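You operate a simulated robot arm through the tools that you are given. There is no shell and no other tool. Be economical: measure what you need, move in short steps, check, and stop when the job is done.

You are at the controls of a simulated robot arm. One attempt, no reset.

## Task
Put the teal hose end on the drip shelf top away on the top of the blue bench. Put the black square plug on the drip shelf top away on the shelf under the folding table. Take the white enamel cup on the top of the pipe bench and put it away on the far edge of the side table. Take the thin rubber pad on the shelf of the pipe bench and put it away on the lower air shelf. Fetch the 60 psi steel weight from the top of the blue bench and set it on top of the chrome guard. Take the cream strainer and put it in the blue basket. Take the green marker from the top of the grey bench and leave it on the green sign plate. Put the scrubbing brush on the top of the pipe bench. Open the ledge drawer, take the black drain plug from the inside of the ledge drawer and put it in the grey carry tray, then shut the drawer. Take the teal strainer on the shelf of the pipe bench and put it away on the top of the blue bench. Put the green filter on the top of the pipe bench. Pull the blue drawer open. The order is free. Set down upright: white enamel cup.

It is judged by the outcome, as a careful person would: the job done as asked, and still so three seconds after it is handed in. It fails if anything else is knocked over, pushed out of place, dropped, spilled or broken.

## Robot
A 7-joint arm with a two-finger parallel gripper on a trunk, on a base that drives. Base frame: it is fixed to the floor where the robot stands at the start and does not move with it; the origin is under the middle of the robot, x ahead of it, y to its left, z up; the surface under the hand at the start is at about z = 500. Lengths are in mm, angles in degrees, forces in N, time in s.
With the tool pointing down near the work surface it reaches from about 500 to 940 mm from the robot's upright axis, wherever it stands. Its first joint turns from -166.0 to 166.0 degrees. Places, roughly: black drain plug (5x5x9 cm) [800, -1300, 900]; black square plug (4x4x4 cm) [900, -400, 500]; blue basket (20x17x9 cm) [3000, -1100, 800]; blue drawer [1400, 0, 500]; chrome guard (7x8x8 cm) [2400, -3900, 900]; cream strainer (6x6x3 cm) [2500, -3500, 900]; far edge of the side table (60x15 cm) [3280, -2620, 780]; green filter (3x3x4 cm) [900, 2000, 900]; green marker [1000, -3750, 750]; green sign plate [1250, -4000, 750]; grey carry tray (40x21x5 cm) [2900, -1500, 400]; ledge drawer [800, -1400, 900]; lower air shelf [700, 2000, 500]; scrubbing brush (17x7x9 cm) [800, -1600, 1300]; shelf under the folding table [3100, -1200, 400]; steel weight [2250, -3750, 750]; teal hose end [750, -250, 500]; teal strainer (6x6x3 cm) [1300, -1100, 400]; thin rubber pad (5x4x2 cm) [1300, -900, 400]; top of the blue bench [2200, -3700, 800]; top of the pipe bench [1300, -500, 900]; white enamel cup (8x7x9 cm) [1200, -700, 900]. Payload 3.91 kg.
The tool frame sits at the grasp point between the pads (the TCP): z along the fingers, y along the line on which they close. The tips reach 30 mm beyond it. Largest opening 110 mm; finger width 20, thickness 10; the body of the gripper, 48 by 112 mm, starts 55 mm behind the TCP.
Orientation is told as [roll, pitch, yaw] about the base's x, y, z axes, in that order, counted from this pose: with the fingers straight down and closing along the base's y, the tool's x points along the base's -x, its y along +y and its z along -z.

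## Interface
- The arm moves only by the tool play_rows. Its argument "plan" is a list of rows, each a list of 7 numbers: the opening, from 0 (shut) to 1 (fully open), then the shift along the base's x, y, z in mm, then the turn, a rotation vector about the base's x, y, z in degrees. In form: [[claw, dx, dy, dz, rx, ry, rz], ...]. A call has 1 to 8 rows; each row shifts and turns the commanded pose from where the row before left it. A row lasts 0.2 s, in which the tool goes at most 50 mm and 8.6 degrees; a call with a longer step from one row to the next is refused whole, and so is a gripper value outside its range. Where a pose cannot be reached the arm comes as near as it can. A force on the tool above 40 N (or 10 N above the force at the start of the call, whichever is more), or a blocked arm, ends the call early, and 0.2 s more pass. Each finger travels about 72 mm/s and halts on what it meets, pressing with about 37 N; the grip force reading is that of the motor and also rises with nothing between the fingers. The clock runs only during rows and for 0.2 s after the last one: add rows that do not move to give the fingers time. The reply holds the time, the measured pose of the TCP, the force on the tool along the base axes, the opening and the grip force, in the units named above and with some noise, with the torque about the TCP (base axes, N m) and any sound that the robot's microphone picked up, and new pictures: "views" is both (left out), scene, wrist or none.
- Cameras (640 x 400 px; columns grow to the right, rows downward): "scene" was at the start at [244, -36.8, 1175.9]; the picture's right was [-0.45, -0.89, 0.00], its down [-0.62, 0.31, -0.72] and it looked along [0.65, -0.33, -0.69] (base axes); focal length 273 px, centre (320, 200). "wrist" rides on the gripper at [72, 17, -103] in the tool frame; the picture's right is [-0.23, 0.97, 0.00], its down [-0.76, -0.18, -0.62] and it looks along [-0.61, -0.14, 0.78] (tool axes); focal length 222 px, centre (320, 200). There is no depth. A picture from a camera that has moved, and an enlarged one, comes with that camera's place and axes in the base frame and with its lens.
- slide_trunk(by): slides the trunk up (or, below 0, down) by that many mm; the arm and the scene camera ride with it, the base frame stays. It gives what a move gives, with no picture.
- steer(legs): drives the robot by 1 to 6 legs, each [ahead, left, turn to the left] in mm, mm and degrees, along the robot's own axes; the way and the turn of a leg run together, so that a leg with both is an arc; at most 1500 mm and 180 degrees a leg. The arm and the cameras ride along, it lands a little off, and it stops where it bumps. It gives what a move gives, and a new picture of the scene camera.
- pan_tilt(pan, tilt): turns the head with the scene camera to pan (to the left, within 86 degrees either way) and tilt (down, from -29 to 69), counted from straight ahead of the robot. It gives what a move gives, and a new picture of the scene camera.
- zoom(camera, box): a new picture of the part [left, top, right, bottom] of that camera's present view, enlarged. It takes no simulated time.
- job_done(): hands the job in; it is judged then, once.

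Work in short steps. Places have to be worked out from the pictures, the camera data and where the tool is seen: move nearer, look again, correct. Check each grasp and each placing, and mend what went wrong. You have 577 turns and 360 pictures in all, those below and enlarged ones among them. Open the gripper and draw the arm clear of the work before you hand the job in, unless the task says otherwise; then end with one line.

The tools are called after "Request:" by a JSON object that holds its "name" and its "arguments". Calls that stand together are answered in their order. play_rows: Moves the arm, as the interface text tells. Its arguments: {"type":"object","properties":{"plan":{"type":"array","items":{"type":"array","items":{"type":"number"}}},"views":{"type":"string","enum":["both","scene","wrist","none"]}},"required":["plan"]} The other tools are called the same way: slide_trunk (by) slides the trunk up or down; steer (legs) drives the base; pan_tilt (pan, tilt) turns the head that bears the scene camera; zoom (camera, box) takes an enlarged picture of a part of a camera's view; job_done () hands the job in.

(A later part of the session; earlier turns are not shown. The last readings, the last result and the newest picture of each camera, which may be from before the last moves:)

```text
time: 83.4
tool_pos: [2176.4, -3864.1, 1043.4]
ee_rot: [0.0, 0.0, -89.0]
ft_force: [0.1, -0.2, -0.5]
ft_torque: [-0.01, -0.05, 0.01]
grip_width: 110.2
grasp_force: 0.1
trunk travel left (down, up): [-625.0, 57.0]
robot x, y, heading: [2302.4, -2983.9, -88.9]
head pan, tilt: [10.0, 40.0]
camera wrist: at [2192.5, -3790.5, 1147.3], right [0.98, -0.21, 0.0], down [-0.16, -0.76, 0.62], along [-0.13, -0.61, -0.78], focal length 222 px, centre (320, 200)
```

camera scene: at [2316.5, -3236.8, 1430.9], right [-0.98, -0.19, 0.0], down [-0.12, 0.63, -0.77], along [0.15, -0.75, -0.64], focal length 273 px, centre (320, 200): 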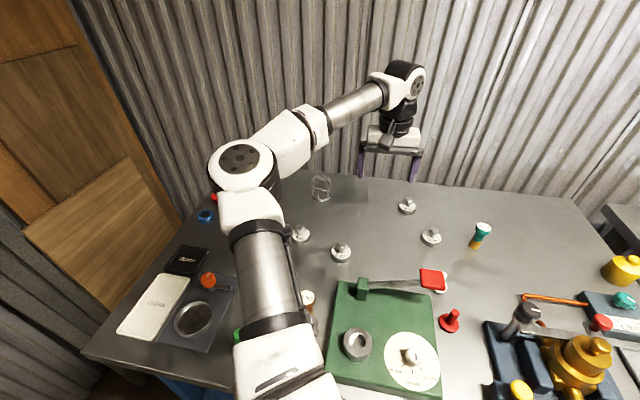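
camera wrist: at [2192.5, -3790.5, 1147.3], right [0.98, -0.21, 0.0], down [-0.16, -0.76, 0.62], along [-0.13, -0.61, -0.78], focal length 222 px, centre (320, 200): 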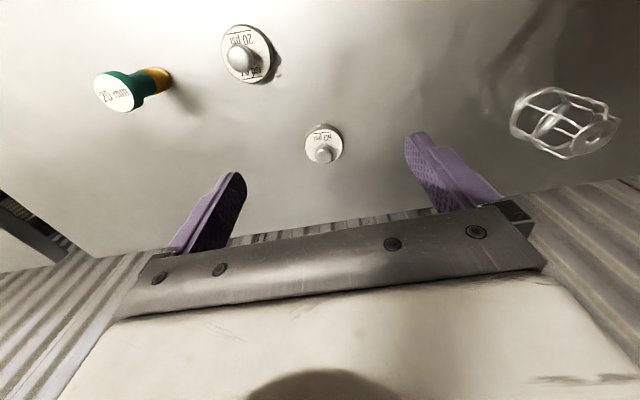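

Request:
{"name": "zoom", "arguments": {"camera": "wrist", "box": [280, 110, 370, 170]}}

Request:
{"name": "zoom", "arguments": {"camera": "wrist", "box": [490, 70, 640, 170]}}

```text
6.67 times, centred on (325, 140) of wrist
camera zoom: at [2192.5, -3790.5, 1147.3], right [0.98, -0.21, 0.0], down [-0.16, -0.76, 0.62], along [-0.13, -0.61, -0.78], focal length 1481 px, centre (287, 600)
```

zoom: 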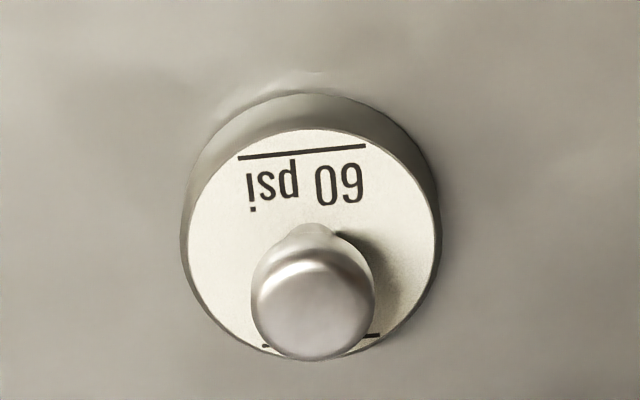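

```text
4.00 times, centred on (565, 120) of wrist
camera zoom: at [2192.5, -3790.5, 1147.3], right [0.98, -0.21, 0.0], down [-0.16, -0.76, 0.62], along [-0.13, -0.61, -0.78], focal length 888 px, centre (-660, 520)
```

zoom: 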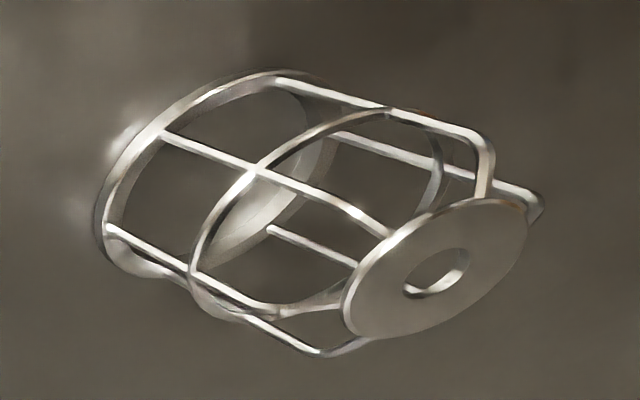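

Confirmed 60 psi, with the disc (~51 mm) centred near (2169, -3921). I'll strafe right to bring it in reach, then move above it.

Request:
{"name": "steer", "arguments": {"legs": [[0, -120, 0]]}}

Request:
{"name": "play_rows", "arguments": {"plan": [[1, 38, -18, -20, 0, 0, 0], [1, 38, -18, -20, 0, 0, 0], [1, 37, -18, -20, 0, 0, 0], [1, 0, 0, 0, 0, 0, 0]], "views": "wrist"}}

```text
time: 85.0
tool_pos: [2056.9, -3865.5, 1043.7]
ee_rot: [0.0, 0.0, -89.1]
ft_force: [0.0, 1.0, 0.0]
ft_torque: [0.0, -0.02, 0.01]
grip_width: 109.9
grasp_force: 0.1
trunk travel left (down, up): [-625.0, 57.0]
robot x, y, heading: [2174.8, -2984.1, -89.1]
head pan, tilt: [10.0, 40.0]
camera scene: at [2196.1, -3237.5, 1431.2], right [-0.98, -0.19, 0.0], down [-0.12, 0.63, -0.77], along [0.15, -0.75, -0.64], focal length 273 px, centre (320, 200)
```

scene: 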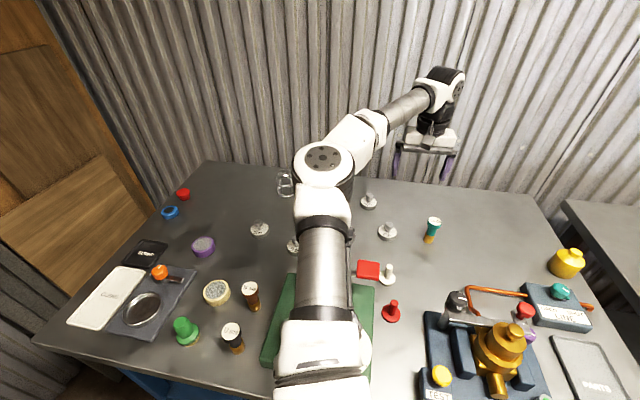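

```text
time: 86.0
tool_pos: [2169.2, -3918.6, 982.5]
ee_rot: [0.0, 0.0, -89.1]
ft_force: [-0.4, -0.1, 0.7]
ft_torque: [-0.02, -0.03, 0.02]
grip_width: 110.1
grasp_force: 0.0
trunk travel left (down, up): [-625.0, 57.0]
robot x, y, heading: [2179.3, -2983.3, -88.9]
head pan, tilt: [10.0, 40.0]
camera wrist: at [2184.9, -3845.2, 1086.9], right [0.98, -0.21, 0.0], down [-0.17, -0.76, 0.62], along [-0.13, -0.61, -0.78], focal length 222 px, centre (320, 200)
```

wrist: 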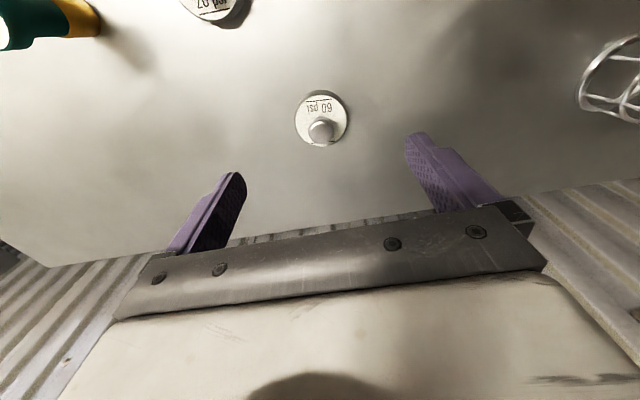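

Well aligned. Lowering to grip the disc.

Request:
{"name": "play_rows", "arguments": {"plan": [[1, 1, 0, -40, 0, 0, 0], [1, 0, 0, -40, 0, 0, 0], [1, 0, 0, -20, 0, 0, 0], [0.6, 0, 0, 0, 0, 0, 0], [0.3, 0, 0, 0, 0, 0, 0], [0, 0, 0, 0, 0, 0, 0], [0, 0, 0, 0, 0, 0, 0]], "views": "wrist"}}

```text
time: 87.6
tool_pos: [2170.0, -3917.2, 883.9]
ee_rot: [0.1, 0.0, -89.1]
ft_force: [0.0, -0.2, -0.2]
ft_torque: [0.01, 0.0, -0.01]
grip_width: 52.3
grasp_force: 36.9
trunk travel left (down, up): [-625.0, 57.0]
robot x, y, heading: [2177.7, -2981.9, -89.0]
head pan, tilt: [10.0, 40.0]
camera wrist: at [2185.7, -3844.7, 987.0], right [0.98, -0.21, 0.0], down [-0.16, -0.76, 0.62], along [-0.13, -0.61, -0.78], focal length 222 px, centre (320, 200)
```

wrist: 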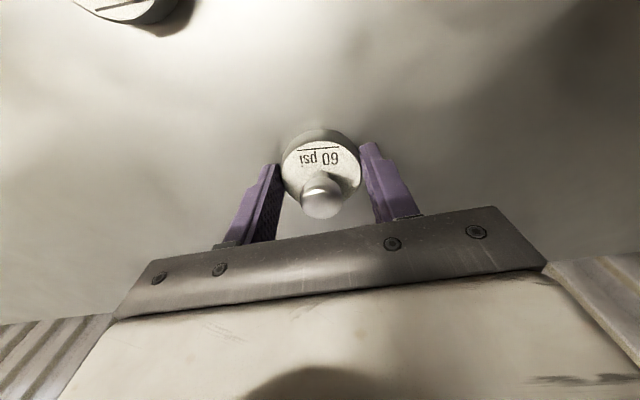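

Gripped at 52 mm. Lifting, then strafing left toward the guard.

Request:
{"name": "play_rows", "arguments": {"plan": [[0, 0, 0, 40, 0, 0, 0], [0, 0, 10, 40, 0, 0, 0], [0, 0, 20, 40, 0, 0, 0], [0, 0, 20, 30, 0, 0, 0]], "views": "none"}}

Request:
{"name": "steer", "arguments": {"legs": [[0, 265, 0]]}}

Request:
{"name": "play_rows", "arguments": {"plan": [[0, 0, 0, 0, 0, 0, 0]], "views": "wrist"}}

```text
time: 88.6
tool_pos: [2170.4, -3868.3, 1033.9]
ee_rot: [0.1, 0.0, -89.0]
ft_force: [0.4, 0.7, -2.7]
ft_torque: [-0.02, 0.01, 0.02]
grip_width: 52.3
grasp_force: 36.7
trunk travel left (down, up): [-625.0, 57.0]
robot x, y, heading: [2174.9, -2982.7, -89.0]
head pan, tilt: [10.0, 40.0]
```

```text
time: 91.2
tool_pos: [2442.4, -3863.1, 1032.7]
ee_rot: [0.0, 0.0, -88.7]
ft_force: [0.8, -0.6, -3.3]
ft_torque: [0.0, 0.02, 0.01]
grip_width: 52.3
grasp_force: 37.1
trunk travel left (down, up): [-625.0, 57.0]
robot x, y, heading: [2439.8, -2975.9, -88.8]
head pan, tilt: [10.0, 40.0]
camera scene: at [2465.3, -3232.4, 1431.1], right [-0.98, -0.2, 0.0], down [-0.13, 0.63, -0.77], along [0.15, -0.75, -0.64], focal length 273 px, centre (320, 200)
```

scene: 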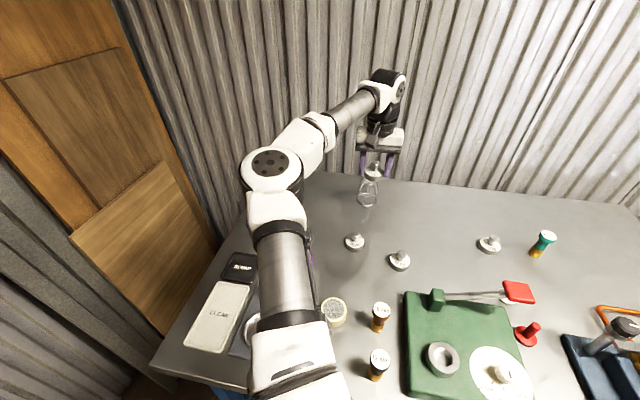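

```text
time: 91.7
tool_pos: [2443.7, -3862.5, 1032.2]
ee_rot: [-0.1, 0.0, -88.8]
ft_force: [-0.3, -0.5, -1.7]
ft_torque: [-0.01, -0.04, -0.03]
grip_width: 52.3
grasp_force: 37.0
trunk travel left (down, up): [-625.0, 57.0]
robot x, y, heading: [2442.0, -2979.2, -88.8]
head pan, tilt: [10.0, 40.0]
camera wrist: at [2457.5, -3790.3, 1135.6], right [0.98, -0.21, 0.0], down [-0.16, -0.77, 0.62], along [-0.13, -0.61, -0.78], focal length 222 px, centre (320, 200)
```

wrist: 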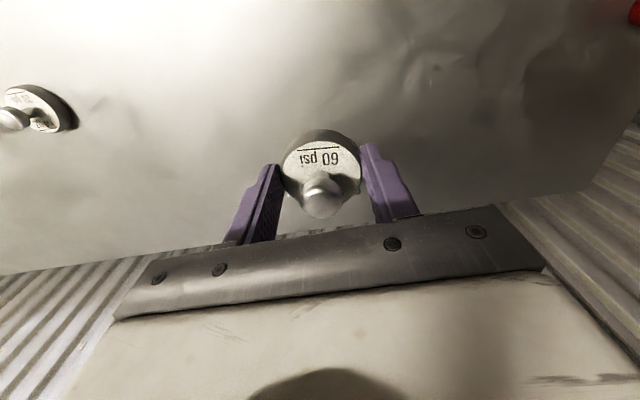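

From two views the guard's axis is at about (2451, -3943), top ≈ 927. I'll try reaching it from here and check.

Request:
{"name": "play_rows", "arguments": {"plan": [[0, 3, -30, 0, 0, 0, 0], [0, 3, -30, 0, 0, 0, 0], [0, 1, -21, 0, 0, 0, 0], [0, 0, 0, 0, 0, 0, 0]], "views": "both"}}

```text
time: 92.7
tool_pos: [2446.4, -3929.7, 1032.4]
ee_rot: [0.0, 0.1, -88.7]
ft_force: [0.2, 0.6, -2.9]
ft_torque: [0.04, -0.06, 0.0]
grip_width: 52.4
grasp_force: 36.8
out of reach, approached as far as the arm can: row 3
trunk travel left (down, up): [-625.0, 57.0]
robot x, y, heading: [2446.3, -2978.4, -88.8]
head pan, tilt: [10.0, 40.0]
camera scene: at [2464.7, -3232.5, 1431.1], right [-0.98, -0.2, 0.0], down [-0.13, 0.63, -0.77], along [0.15, -0.75, -0.64], focal length 273 px, centre (320, 200)
camera wrist: at [2462.1, -3856.7, 1135.6], right [0.98, -0.21, 0.0], down [-0.16, -0.77, 0.62], along [-0.13, -0.61, -0.78], focal length 222 px, centre (320, 200)
```

scene: 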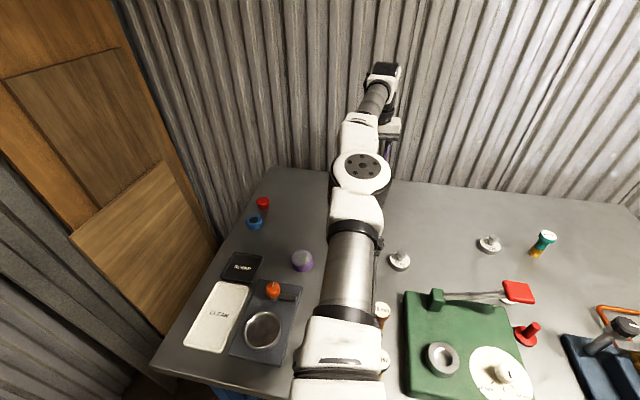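
wrist: 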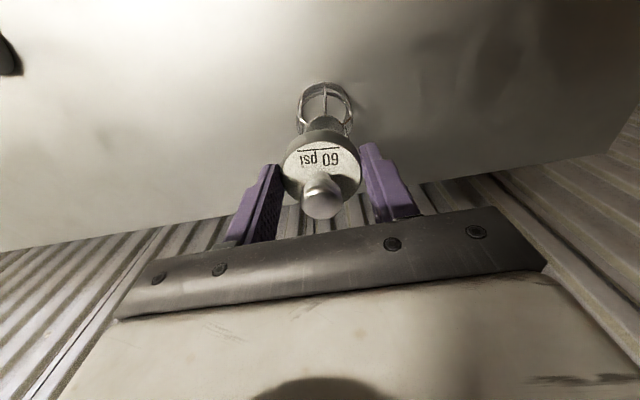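

Guard axis confirmed at about (2451, -3941). Creeping ahead 25 mm, then fine-correcting.

Request:
{"name": "steer", "arguments": {"legs": [[30, 0, 0]]}}

Request:
{"name": "play_rows", "arguments": {"plan": [[0, 0, 0, 0, 0, 0, 0]], "views": "wrist"}}

```text
time: 93.5
tool_pos: [2446.8, -3959.2, 1030.4]
ee_rot: [0.0, 0.1, -88.6]
ft_force: [0.4, -0.6, -4.1]
ft_torque: [0.05, -0.02, 0.01]
grip_width: 52.3
grasp_force: 36.6
trunk travel left (down, up): [-625.0, 57.0]
robot x, y, heading: [2447.4, -3004.7, -88.8]
head pan, tilt: [10.0, 40.0]
camera scene: at [2465.7, -3263.4, 1430.7], right [-0.98, -0.2, 0.0], down [-0.13, 0.63, -0.77], along [0.15, -0.75, -0.64], focal length 273 px, centre (320, 200)
```

scene: 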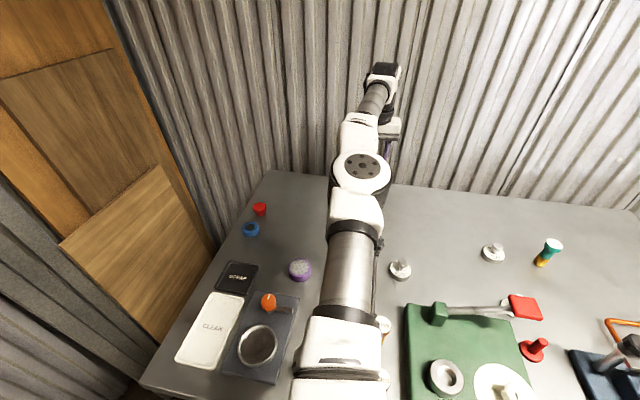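

```text
time: 93.9
tool_pos: [2447.9, -3958.8, 1031.5]
ee_rot: [0.1, 0.2, -88.6]
ft_force: [-0.1, 0.8, -3.3]
ft_torque: [-0.01, 0.02, -0.02]
grip_width: 52.3
grasp_force: 37.3
trunk travel left (down, up): [-625.0, 57.0]
robot x, y, heading: [2445.2, -3009.3, -88.7]
head pan, tilt: [10.0, 40.0]
camera wrist: at [2462.9, -3886.2, 1135.1], right [0.98, -0.21, 0.0], down [-0.16, -0.77, 0.62], along [-0.13, -0.61, -0.78], focal length 222 px, centre (320, 200)
```

wrist: 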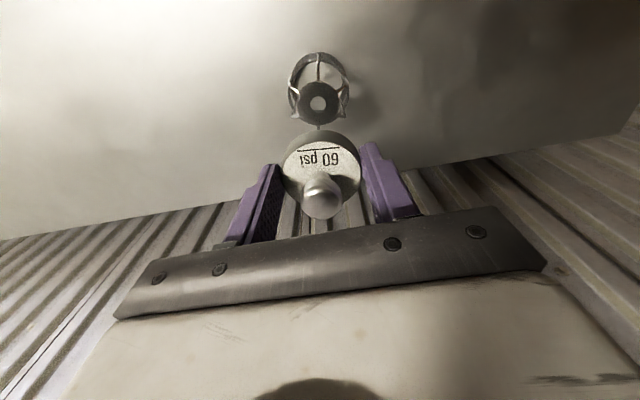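

Guard top disc centre is (2449, -3941.5). Aligning and lowering.

Request:
{"name": "play_rows", "arguments": {"plan": [[0, 1, 17, 0, 0, 0, 0], [0, 0, 0, -30, 0, 0, 0], [0, 0, 0, -20, 0, 0, 0], [0, 0, 0, 0, 0, 0, 0]], "views": "both"}}

```text
time: 94.9
tool_pos: [2451.4, -3942.0, 981.9]
ee_rot: [-0.1, 0.1, -88.6]
ft_force: [1.0, 0.7, -3.6]
ft_torque: [0.02, 0.0, -0.01]
grip_width: 52.3
grasp_force: 37.6
trunk travel left (down, up): [-625.0, 57.0]
robot x, y, heading: [2444.7, -3010.2, -88.6]
head pan, tilt: [10.0, 40.0]
camera scene: at [2465.6, -3261.9, 1431.1], right [-0.98, -0.2, 0.0], down [-0.13, 0.63, -0.77], along [0.15, -0.75, -0.64], focal length 273 px, centre (320, 200)
camera wrist: at [2465.2, -3869.1, 1085.3], right [0.98, -0.2, 0.0], down [-0.16, -0.77, 0.62], along [-0.13, -0.61, -0.78], focal length 222 px, centre (320, 200)
```

scene: 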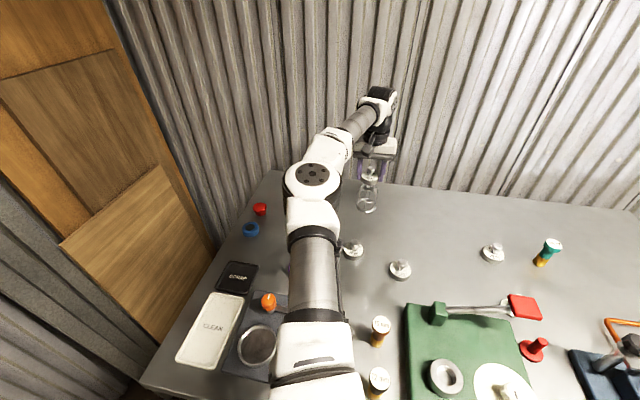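
wrist: 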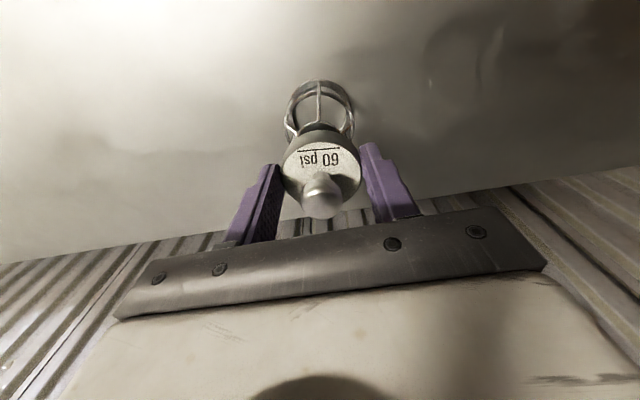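

Request:
{"name": "zoom", "arguments": {"camera": "scene", "box": [330, 130, 410, 220]}}

```text
4.44 times, centred on (370, 175) of scene
camera zoom: at [2465.6, -3261.9, 1431.1], right [-0.98, -0.2, 0.0], down [-0.13, 0.63, -0.77], along [0.15, -0.75, -0.64], focal length 1214 px, centre (98, 311)
```

zoom: 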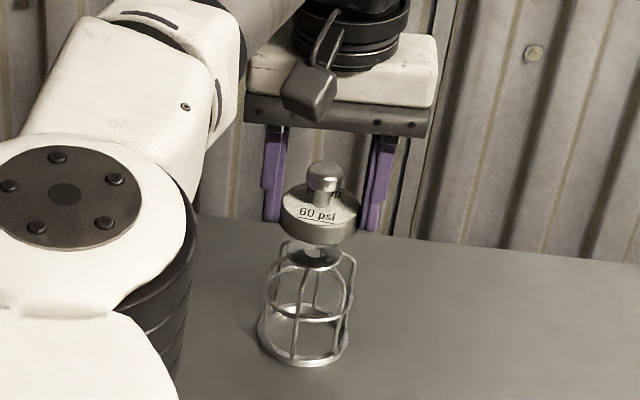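

Alignment looks good within a few mm. Lowering to contact.

Request:
{"name": "play_rows", "arguments": {"plan": [[0, -1, 2, -8, 0, 0, 0], [0, 0, 0, -5, 0, 0, 0], [0, 0, 0, -3, 0, 0, 0], [0, 0, 0, 0, 0, 0, 0]], "views": "none"}}

Request:
{"name": "zoom", "arguments": {"camera": "scene", "box": [330, 130, 410, 220]}}

```text
time: 95.9
tool_pos: [2447.8, -3940.3, 964.7]
ee_rot: [0.1, 0.0, -88.7]
ft_force: [-0.6, 0.0, -3.3]
ft_torque: [0.03, -0.01, -0.03]
grip_width: 52.3
grasp_force: 37.3
trunk travel left (down, up): [-625.0, 57.0]
robot x, y, heading: [2442.6, -3009.0, -89.1]
head pan, tilt: [10.0, 40.0]
```

```text
4.44 times, centred on (370, 175) of scene
camera zoom: at [2465.7, -3261.8, 1431.1], right [-0.98, -0.2, 0.0], down [-0.13, 0.63, -0.77], along [0.15, -0.75, -0.64], focal length 1214 px, centre (98, 311)
```

zoom: 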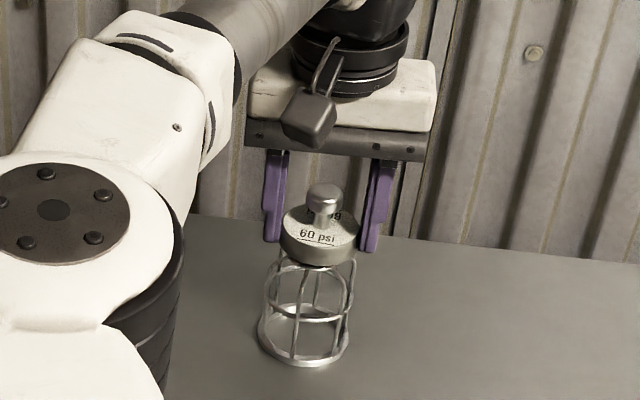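

Request:
{"name": "play_rows", "arguments": {"plan": [[0, 0, 0, -2, 0, 0, 0], [0, 0, 0, -2, 0, 0, 0], [0, 0, 0, 0, 0, 0, 0]], "views": "none"}}

```text
time: 96.7
tool_pos: [2446.2, -3939.9, 961.6]
ee_rot: [-0.1, 0.2, -88.6]
ft_force: [0.0, -0.3, -3.2]
ft_torque: [0.01, 0.0, -0.02]
grip_width: 52.4
grasp_force: 36.9
trunk travel left (down, up): [-625.0, 57.0]
robot x, y, heading: [2446.2, -3012.6, -88.8]
head pan, tilt: [10.0, 40.0]
```

Request:
{"name": "play_rows", "arguments": {"plan": [[0, 2, 0, -2, 0, 0, 0], [0, 0, 0, -2, 0, 0, 0], [0, 0, 0, 0, 0, 0, 0]], "views": "none"}}

Request:
{"name": "zoom", "arguments": {"camera": "scene", "box": [330, 130, 410, 220]}}

```text
time: 97.5
tool_pos: [2448.9, -3940.1, 961.5]
ee_rot: [-0.2, -0.2, -88.8]
ft_force: [-5.0, -4.6, 16.2]
ft_torque: [-0.25, 0.15, -0.06]
grip_width: 52.4
grasp_force: 36.9
trunk travel left (down, up): [-625.0, 57.0]
robot x, y, heading: [2445.0, -3006.5, -88.8]
head pan, tilt: [10.0, 40.0]
```

```text
4.44 times, centred on (370, 175) of scene
camera zoom: at [2465.2, -3260.1, 1431.8], right [-0.98, -0.2, 0.0], down [-0.13, 0.63, -0.77], along [0.15, -0.75, -0.64], focal length 1214 px, centre (98, 311)
```

zoom: 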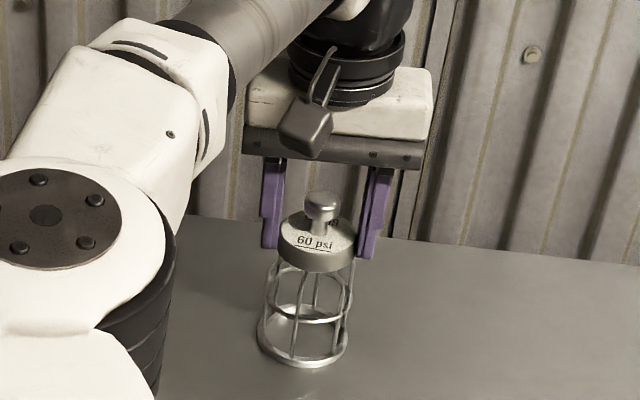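

Contact (16 N). Easing 2 mm and releasing.

Request:
{"name": "play_rows", "arguments": {"plan": [[0, 0, 0, 2, 0, 0, 0], [0.55, 0, 0, 0, 0, 0, 0], [0.7, 0, 0, 0, 0, 0, 0], [0.7, 0, 0, 15, 0, 0, 0], [0.7, 0, 0, 30, 0, 0, 0], [0.7, 0, 0, 45, 0, 0, 0], [0.7, 0, 30, 30, 0, 0, 0], [0.7, 0, 40, 0, 0, 0, 0]], "views": "both"}}

```text
time: 99.3
tool_pos: [2449.7, -3865.5, 1079.3]
ee_rot: [0.0, 0.0, -88.6]
ft_force: [0.2, 0.3, 0.9]
ft_torque: [0.0, 0.03, 0.0]
grip_width: 76.9
grasp_force: 0.1
trunk travel left (down, up): [-625.0, 57.0]
robot x, y, heading: [2442.5, -3010.5, -88.5]
head pan, tilt: [10.0, 40.0]
camera scene: at [2465.9, -3261.1, 1431.3], right [-0.98, -0.2, 0.0], down [-0.13, 0.63, -0.77], along [0.15, -0.75, -0.64], focal length 273 px, centre (320, 200)
camera wrist: at [2465.8, -3793.8, 1184.3], right [0.98, -0.2, 0.0], down [-0.16, -0.77, 0.62], along [-0.13, -0.61, -0.78], focal length 222 px, centre (320, 200)
```

scene: 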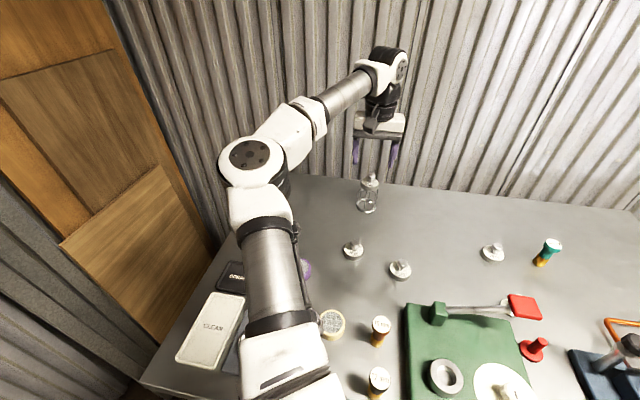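
wrist: 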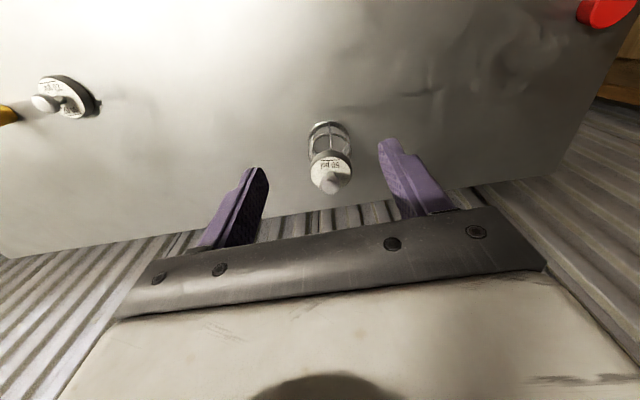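

Weight sits on the guard. Next the cream strainer near (2491, -3531): back off 120 mm and move above it.

Request:
{"name": "steer", "arguments": {"legs": [[-130, 0, 0]]}}

Request:
{"name": "play_rows", "arguments": {"plan": [[0.8, 10, 40, 0, 0, 0, 0], [0.8, 10, 40, 0, 0, 0, 0], [0.8, 10, 40, -15, 0, 0, 0], [0.8, 10, 40, -25, 0, 0, 0], [0.8, 0, 30, -25, 0, 0, 0], [0.8, 0, 0, 0, 0, 0, 0]], "views": "both"}}

```text
time: 100.6
tool_pos: [2446.4, -3734.9, 1080.8]
ee_rot: [0.1, 0.1, -88.8]
ft_force: [0.0, 0.3, -0.2]
ft_torque: [-0.05, 0.02, 0.01]
grip_width: 77.2
grasp_force: 0.0
trunk travel left (down, up): [-625.0, 57.0]
robot x, y, heading: [2438.0, -2880.5, -88.9]
head pan, tilt: [10.0, 40.0]
camera scene: at [2462.3, -3129.0, 1431.5], right [-0.98, -0.19, 0.0], down [-0.12, 0.63, -0.77], along [0.15, -0.75, -0.64], focal length 273 px, centre (320, 200)
```

scene: 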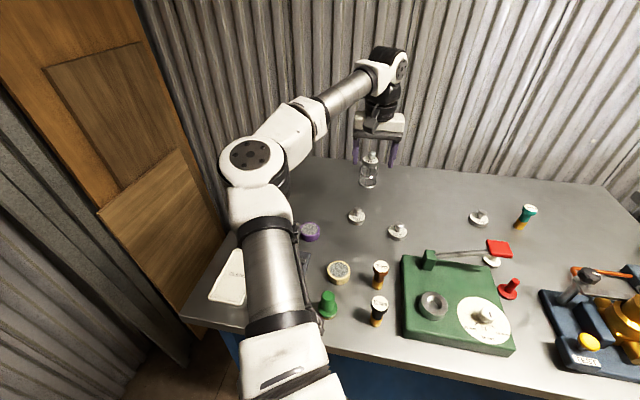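

```text
time: 102.0
tool_pos: [2485.5, -3546.1, 1014.8]
ee_rot: [-0.1, 0.1, -88.8]
ft_force: [-1.0, -0.7, 0.0]
ft_torque: [0.03, 0.0, 0.01]
grip_width: 88.1
grasp_force: 0.0
trunk travel left (down, up): [-625.0, 57.0]
robot x, y, heading: [2438.2, -2880.9, -88.9]
head pan, tilt: [10.0, 40.0]
camera scene: at [2462.2, -3130.2, 1431.2], right [-0.98, -0.19, 0.0], down [-0.12, 0.63, -0.77], along [0.15, -0.75, -0.64], focal length 273 px, centre (320, 200)
camera wrist: at [2501.2, -3473.5, 1118.5], right [0.98, -0.21, 0.0], down [-0.16, -0.77, 0.62], along [-0.13, -0.61, -0.78], focal length 222 px, centre (320, 200)
```

scene: 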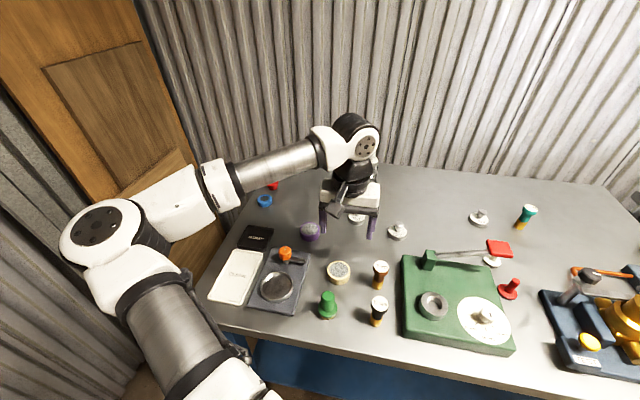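
wrist: 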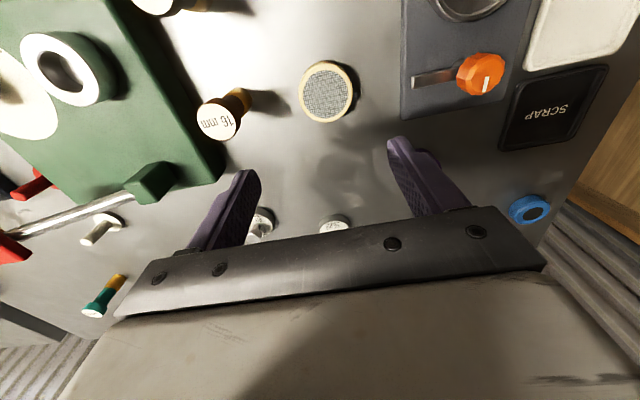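

Cream strainer centre ≈ (2497, -3528). Descending with 82 mm opening.

Request:
{"name": "play_rows", "arguments": {"plan": [[0.78, 11, 18, -30, 0, 0, 0], [0.78, 0, 0, -45, 0, 0, 0], [0.78, 0, 0, -45, 0, 0, 0], [0.78, 0, 0, -12, 0, 0, 0], [0.4, 0, 0, 0, 0, 0, 0], [0.2, 0, 0, 0, 0, 0, 0], [0, 0, 0, 0, 0, 0, 0]], "views": "wrist"}}

```text
time: 103.6
tool_pos: [2498.1, -3528.4, 882.8]
ee_rot: [0.0, 0.0, -88.9]
ft_force: [0.4, -0.2, 0.5]
ft_torque: [0.0, -0.03, -0.01]
grip_width: 54.4
grasp_force: 36.6
trunk travel left (down, up): [-625.0, 57.0]
robot x, y, heading: [2441.2, -2877.2, -88.8]
head pan, tilt: [10.0, 40.0]
camera wrist: at [2512.7, -3454.8, 986.6], right [0.98, -0.21, 0.0], down [-0.16, -0.77, 0.62], along [-0.13, -0.61, -0.78], focal length 222 px, centre (320, 200)
```

wrist: 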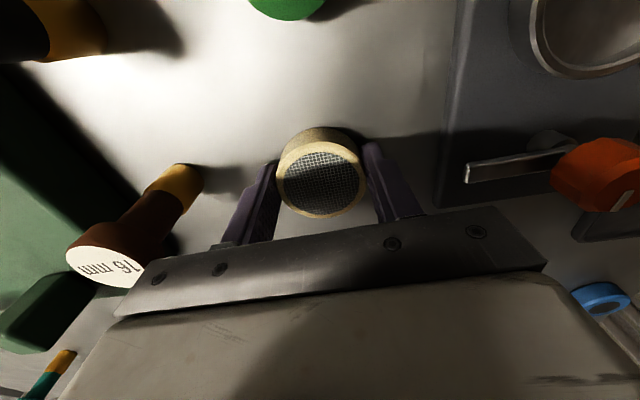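

Cream strainer gripped (54 mm). Lifting, backing off, and turning to look for the way to the folding table.

Request:
{"name": "play_rows", "arguments": {"plan": [[0, 0, 0, 45, 0, 0, 0], [0, 0, 0, 45, 0, 0, 0], [0, 0, 0, 45, 0, 0, 0], [0, -20, 30, 30, 0, 0, 0], [0, -20, 40, 0, 0, 0, 0]], "views": "none"}}

Request:
{"name": "steer", "arguments": {"legs": [[-150, 0, 0], [0, 0, 90]]}}

Request:
{"name": "pan_tilt", "arguments": {"pan": 60, "tilt": 15}}

```text
time: 104.8
tool_pos: [2455.9, -3458.1, 1051.4]
ee_rot: [0.1, 0.0, -88.9]
ft_force: [-0.5, 0.4, 0.2]
ft_torque: [0.03, -0.03, -0.01]
grip_width: 54.2
grasp_force: 37.1
trunk travel left (down, up): [-625.0, 57.0]
robot x, y, heading: [2442.5, -2880.6, -88.9]
head pan, tilt: [10.0, 40.0]
```

```text
time: 110.0
tool_pos: [3019.0, -2717.7, 1051.6]
ee_rot: [0.0, 0.0, 0.9]
ft_force: [0.2, -0.3, -2.0]
ft_torque: [-0.04, 0.01, -0.02]
grip_width: 54.6
grasp_force: 36.8
trunk travel left (down, up): [-625.0, 57.0]
robot x, y, heading: [2435.3, -2730.2, 0.8]
head pan, tilt: [10.0, 40.0]
camera scene: at [2692.5, -2709.9, 1431.2], right [0.19, -0.98, 0.0], down [-0.63, -0.12, -0.77], along [0.75, 0.14, -0.64], focal length 273 px, centre (320, 200)
```

scene: 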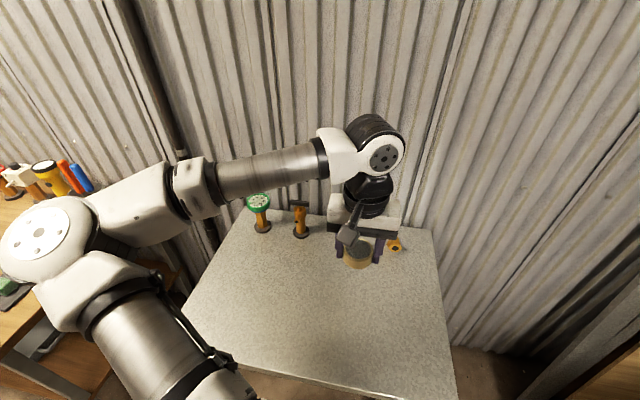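

```text
time: 111.2
tool_pos: [3018.4, -2718.2, 1050.8]
ee_rot: [0.0, 0.0, 0.7]
ft_force: [-0.2, 0.5, -1.1]
ft_torque: [0.01, -0.02, 0.01]
grip_width: 54.4
grasp_force: 37.3
trunk travel left (down, up): [-625.0, 57.0]
robot x, y, heading: [2440.8, -2726.1, 0.8]
head pan, tilt: [60.0, 15.0]
camera scene: at [2654.7, -2644.4, 1470.7], right [0.87, -0.49, 0.0], down [-0.13, -0.23, -0.97], along [0.47, 0.84, -0.26], focal length 273 px, centre (320, 200)
```

scene: 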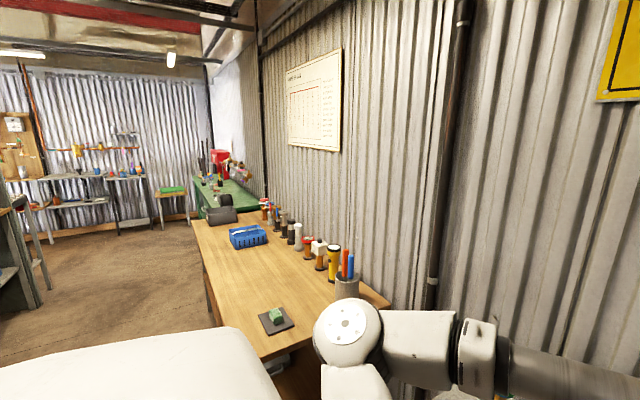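

There's an open aisle north; the folding table (wood) runs along the far wall with the blue basket near (3040, -1000). I'll back to x≈2170 and strafe left along the aisle.

Request:
{"name": "steer", "arguments": {"legs": [[-280, 0, 0], [0, 850, 0]]}}

Request:
{"name": "pan_tilt", "arguments": {"pan": 85, "tilt": 20}}

```text
time: 119.9
tool_pos: [2718.6, -1847.4, 1051.1]
ee_rot: [0.0, 0.0, 1.4]
ft_force: [-0.1, 0.4, -0.8]
ft_torque: [0.01, 0.02, 0.02]
grip_width: 54.8
grasp_force: 36.5
trunk travel left (down, up): [-625.0, 57.0]
robot x, y, heading: [2138.9, -1865.2, 1.4]
head pan, tilt: [60.0, 15.0]
camera scene: at [2354.4, -1778.5, 1470.7], right [0.88, -0.48, 0.0], down [-0.12, -0.23, -0.97], along [0.46, 0.85, -0.26], focal length 273 px, centre (320, 200)
```

scene: 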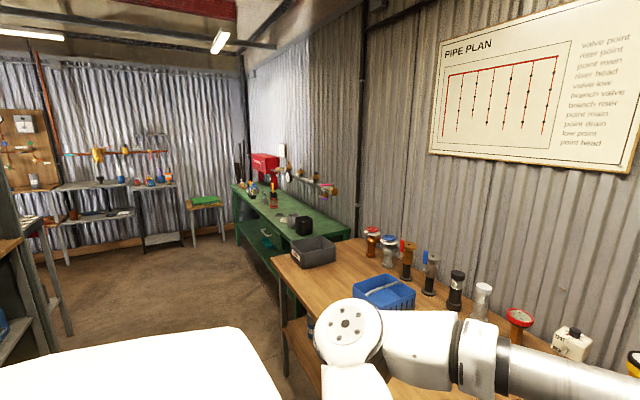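

```text
time: 120.8
tool_pos: [2719.4, -1848.1, 1051.0]
ee_rot: [0.0, 0.0, 1.5]
ft_force: [-0.2, -0.6, -0.3]
ft_torque: [-0.04, -0.01, 0.01]
grip_width: 54.4
grasp_force: 37.2
trunk travel left (down, up): [-625.0, 57.0]
robot x, y, heading: [2138.1, -1865.6, 1.6]
head pan, tilt: [85.0, 20.0]
camera scene: at [2315.6, -1767.8, 1462.6], right [1.0, -0.06, 0.0], down [-0.02, -0.34, -0.94], along [0.06, 0.94, -0.34], focal length 273 px, centre (320, 200)
```

scene: 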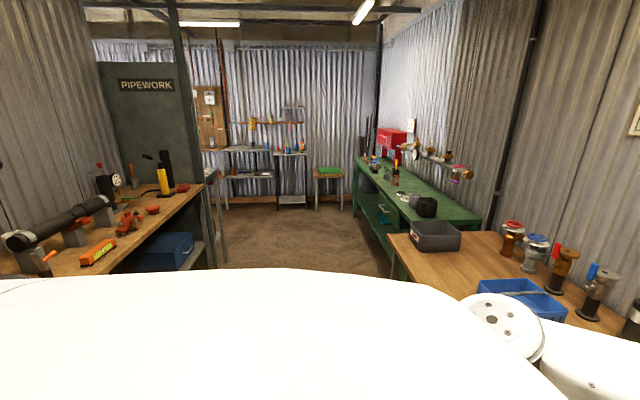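

Basket is at about (3080, -1018); the pipe bench is on the left (front x≈1600). Strafing to y≈-1018.

Request:
{"name": "steer", "arguments": {"legs": [[120, 0, 0], [0, 850, 0]]}}

Request:
{"name": "pan_tilt", "arguments": {"pan": -10, "tilt": 35}}

Request:
{"name": "play_rows", "arguments": {"plan": [[0, 30, 0, 0, 0, 0, 0]], "views": "wrist"}}

```text
time: 128.7
tool_pos: [2817.9, -978.5, 1050.4]
ee_rot: [0.0, 0.1, 1.6]
ft_force: [-0.2, -0.2, -0.1]
ft_torque: [0.0, 0.0, 0.01]
grip_width: 54.6
grasp_force: 37.4
trunk travel left (down, up): [-625.0, 57.0]
robot x, y, heading: [2240.1, -996.5, 1.6]
head pan, tilt: [85.0, 20.0]
camera scene: at [2412.5, -898.5, 1462.6], right [1.0, -0.06, 0.0], down [-0.02, -0.34, -0.94], along [0.06, 0.94, -0.34], focal length 273 px, centre (320, 200)
```

scene: 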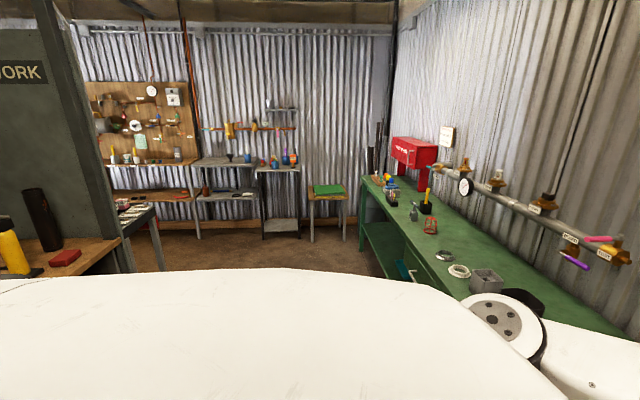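

```text
time: 130.4
tool_pos: [2816.7, -976.9, 1050.7]
ee_rot: [0.0, -0.1, 1.5]
ft_force: [-0.2, -0.6, -1.0]
ft_torque: [0.0, 0.02, 0.02]
grip_width: 54.6
grasp_force: 36.8
trunk travel left (down, up): [-625.0, 57.0]
robot x, y, heading: [2240.0, -997.2, 1.6]
head pan, tilt: [-10.0, 35.0]
camera scene: at [2494.1, -1004.4, 1438.8], right [-0.15, -0.99, 0.0], down [-0.57, 0.08, -0.82], along [0.81, -0.12, -0.57], focal length 273 px, centre (320, 200)
```

scene: 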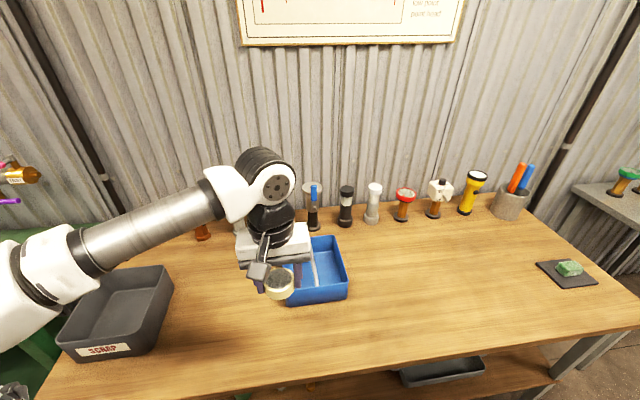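

```text
time: 130.8
tool_pos: [2847.6, -977.8, 1050.3]
ee_rot: [-0.1, 0.1, 1.6]
ft_force: [0.5, -0.5, -1.3]
ft_torque: [0.03, 0.0, -0.01]
grip_width: 54.5
grasp_force: 37.5
trunk travel left (down, up): [-625.0, 57.0]
robot x, y, heading: [2234.5, -995.0, 1.6]
head pan, tilt: [-10.0, 35.0]
camera wrist: at [2774.8, -962.2, 1154.5], right [0.2, 0.98, 0.0], down [0.77, -0.16, 0.62], along [0.61, -0.13, -0.78], focal length 222 px, centre (320, 200)
```

wrist: 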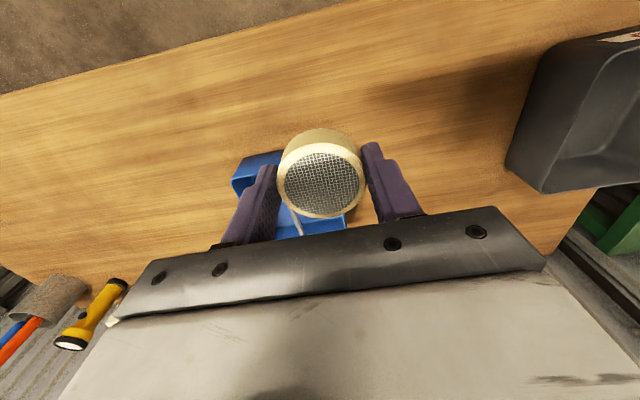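

Basket centre ≈ (3020, -1070). Moving the strainer above it.

Request:
{"name": "play_rows", "arguments": {"plan": [[0, 40, -20, 0, 0, 0, 0], [0, 40, -20, 0, 0, 0, 0], [0, 40, -20, 0, 0, 0, 0], [0, 40, -20, 0, 0, 0, 0], [0, 12, -12, -10, 0, 0, 0], [0, 0, 0, 0, 0, 0, 0]], "views": "both"}}

```text
time: 132.2
tool_pos: [3017.7, -1069.8, 1040.1]
ee_rot: [-0.1, 0.0, 1.5]
ft_force: [0.1, -0.7, -0.2]
ft_torque: [0.04, -0.02, -0.02]
grip_width: 54.7
grasp_force: 37.1
trunk travel left (down, up): [-625.0, 57.0]
robot x, y, heading: [2237.0, -993.8, 1.4]
head pan, tilt: [-10.0, 35.0]
camera scene: at [2494.0, -1004.4, 1438.8], right [-0.15, -0.99, 0.0], down [-0.57, 0.08, -0.82], along [0.81, -0.12, -0.57], focal length 273 px, centre (320, 200)
camera wrist: at [2944.9, -1055.1, 1143.9], right [0.2, 0.98, 0.0], down [0.77, -0.16, 0.62], along [0.61, -0.13, -0.78], focal length 222 px, centre (320, 200)
```

scene: 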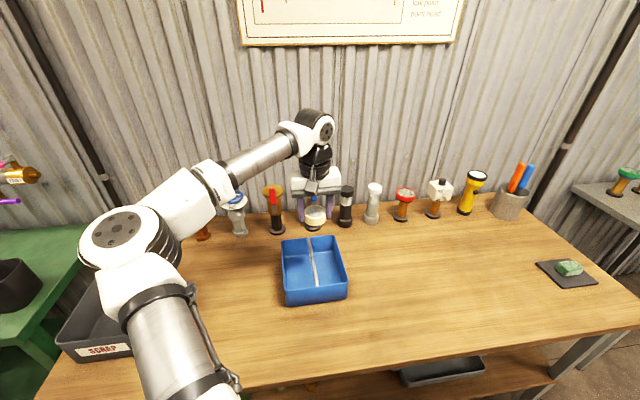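
wrist: 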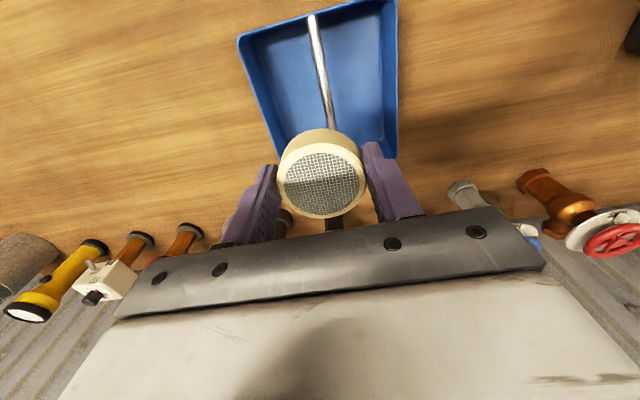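

The basket has a rim bar along x at y≈-1062, rim z≈866. I'll rotate the gripper 90° so fingers close along x, and go over the right half (y≈-1100).

Request:
{"name": "play_rows", "arguments": {"plan": [[0, 2, -4, 0, 0, 0, 8.4], [0, 2, -4, 0, 0, 0, 8.4], [0, 2, -4, 0, 0, 0, 8.4], [0, 2, -4, 0, 0, 0, 8.4], [0, 2, -4, 0, 0, 0, 8.4], [0, 2, -4, 0, 0, 0, 8.4], [0, 0, -4, 0, 0, 0, 8.4], [0, 0, -3, 0, 0, 0, 8.4]], "views": "none"}}

Request:
{"name": "play_rows", "arguments": {"plan": [[0, 0, 0, 0, 0, 0, 8.4], [0, 0, 0, 0, 0, 0, 8.4], [0, 0, 0, -10, 0, 0, 4.4], [0, 0, 0, 0, 0, 0, 0]], "views": "both"}}

```text
time: 134.1
tool_pos: [3030.6, -1101.3, 1040.7]
ee_rot: [-0.1, 0.0, 68.9]
ft_force: [0.2, 1.1, -1.6]
ft_torque: [0.0, 0.01, -0.05]
grip_width: 54.6
grasp_force: 36.9
trunk travel left (down, up): [-625.0, 57.0]
robot x, y, heading: [2239.4, -998.4, 1.7]
head pan, tilt: [-10.0, 35.0]
```

```text
time: 135.1
tool_pos: [3030.1, -1101.0, 1031.7]
ee_rot: [0.0, 0.0, 90.1]
ft_force: [0.6, 0.1, -0.5]
ft_torque: [0.01, -0.02, 0.02]
grip_width: 54.5
grasp_force: 37.1
trunk travel left (down, up): [-625.0, 57.0]
robot x, y, heading: [2239.1, -996.7, 1.5]
head pan, tilt: [-10.0, 35.0]
camera scene: at [2494.0, -1004.4, 1438.8], right [-0.15, -0.99, 0.0], down [-0.57, 0.08, -0.82], along [0.81, -0.12, -0.57], focal length 273 px, centre (320, 200)
camera wrist: at [3013.4, -1173.2, 1134.3], right [-0.97, 0.23, 0.0], down [0.18, 0.76, 0.62], along [0.14, 0.61, -0.78], focal length 222 px, centre (320, 200)
```

scene: 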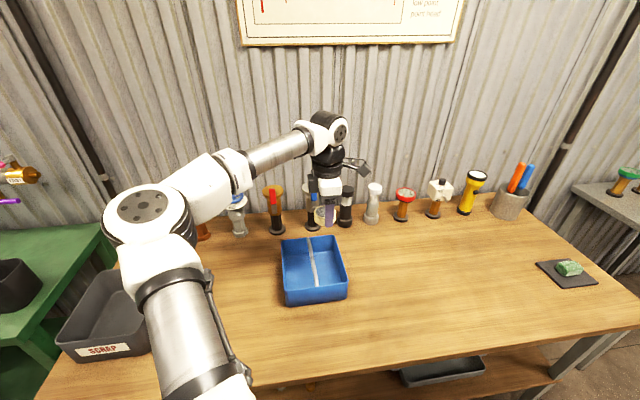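
wrist: 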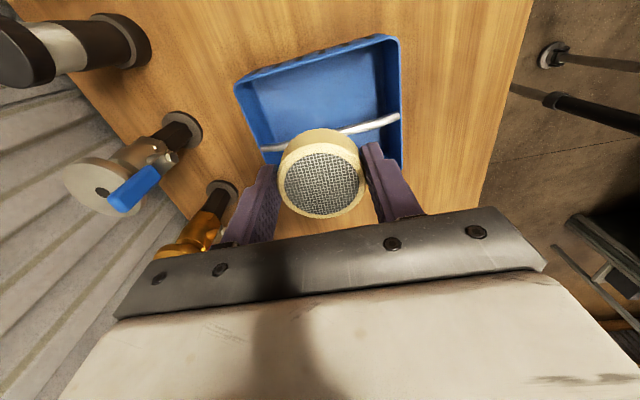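

Gap between bar and wall is ~69 mm; strainer is ~55–60 mm, centred at y≈-1101. Lowering into the right half.

Request:
{"name": "play_rows", "arguments": {"plan": [[0, 0, -1, -45, 0, 0, 0], [0, 0, 0, -45, 0, 0, 0], [0, 0, 0, -25, 0, 0, 0], [0, 0, 0, 0, 0, 0, 0]], "views": "both"}}

```text
time: 136.1
tool_pos: [3031.7, -1100.9, 913.8]
ee_rot: [0.0, -0.1, 90.1]
ft_force: [0.1, -0.2, -0.3]
ft_torque: [-0.03, 0.0, 0.03]
grip_width: 54.5
grasp_force: 36.9
trunk travel left (down, up): [-625.0, 57.0]
robot x, y, heading: [2237.4, -1000.5, 1.5]
head pan, tilt: [-10.0, 35.0]
camera scene: at [2494.0, -1004.4, 1438.8], right [-0.15, -0.99, 0.0], down [-0.57, 0.08, -0.82], along [0.81, -0.12, -0.57], focal length 273 px, centre (320, 200)
camera wrist: at [3013.5, -1174.2, 1018.0], right [-0.97, 0.23, 0.0], down [0.18, 0.76, 0.62], along [0.14, 0.61, -0.78], focal length 222 px, centre (320, 200)
```

scene: 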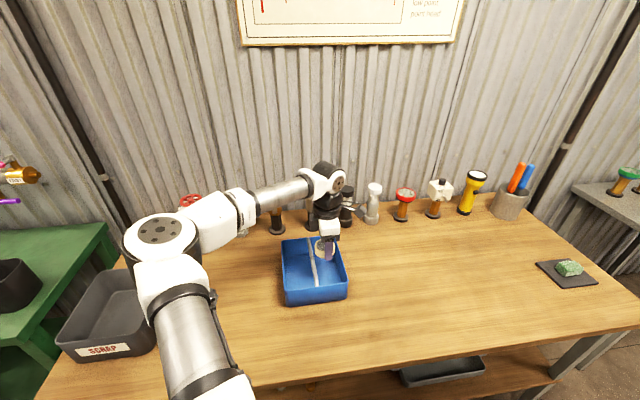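
wrist: 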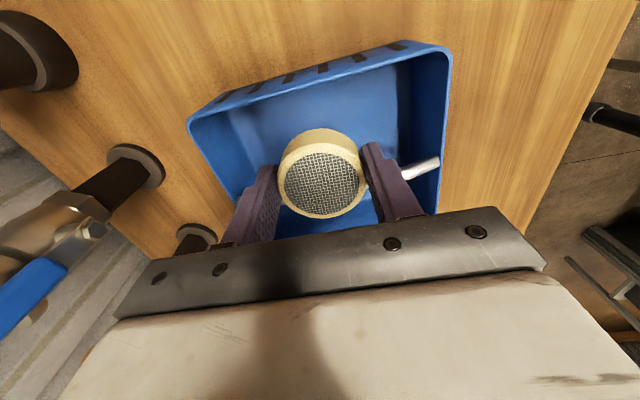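

Request:
{"name": "play_rows", "arguments": {"plan": [[0, -4, 0, -20, 0, 0, 0], [0, 0, 0, -20, 0, 0, 0], [0, 0, 0, -20, 0, 0, 0], [0, 0, 0, -20, 0, 0, 0], [0, 0, 0, 0, 0, 0, 0]], "views": "wrist"}}

```text
time: 137.2
tool_pos: [3025.6, -1102.2, 834.4]
ee_rot: [0.1, 0.0, 90.0]
ft_force: [-0.2, -0.3, -0.5]
ft_torque: [0.01, 0.03, -0.01]
grip_width: 54.8
grasp_force: 37.0
trunk travel left (down, up): [-625.0, 57.0]
robot x, y, heading: [2235.9, -994.2, 1.6]
head pan, tilt: [-10.0, 35.0]
camera wrist: at [3009.4, -1173.3, 939.1], right [-0.97, 0.23, 0.0], down [0.18, 0.76, 0.62], along [0.14, 0.61, -0.78], focal length 222 px, centre (320, 200)
```

wrist: 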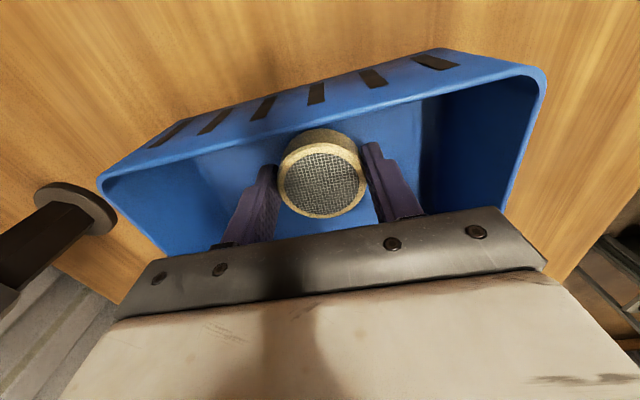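

Inside the basket now, no contact. A bit lower in gentle steps, then release.

Request:
{"name": "play_rows", "arguments": {"plan": [[0, 0, 0, -5, 0, 0, 0], [0, 0, 0, -4, 0, 0, 0], [0.35, 0, 0, 0, 0, 0, 0], [0.75, 0, 0, 0, 0, 0, 0], [0.75, 0, 0, 0, 0, 0, 0]], "views": "wrist"}}

```text
time: 138.4
tool_pos: [3026.5, -1101.3, 826.9]
ee_rot: [0.1, 0.0, 90.0]
ft_force: [0.3, 0.3, -0.4]
ft_torque: [0.01, -0.04, -0.02]
grip_width: 82.8
grasp_force: 0.1
trunk travel left (down, up): [-625.0, 57.0]
robot x, y, heading: [2235.6, -996.9, 1.9]
head pan, tilt: [-10.0, 35.0]
camera wrist: at [3008.9, -1174.0, 930.3], right [-0.97, 0.23, 0.0], down [0.18, 0.76, 0.62], along [0.14, 0.61, -0.78], focal length 222 px, centre (320, 200)
```

wrist: 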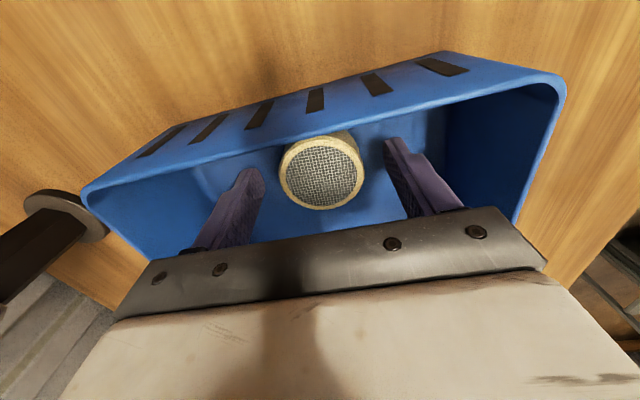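

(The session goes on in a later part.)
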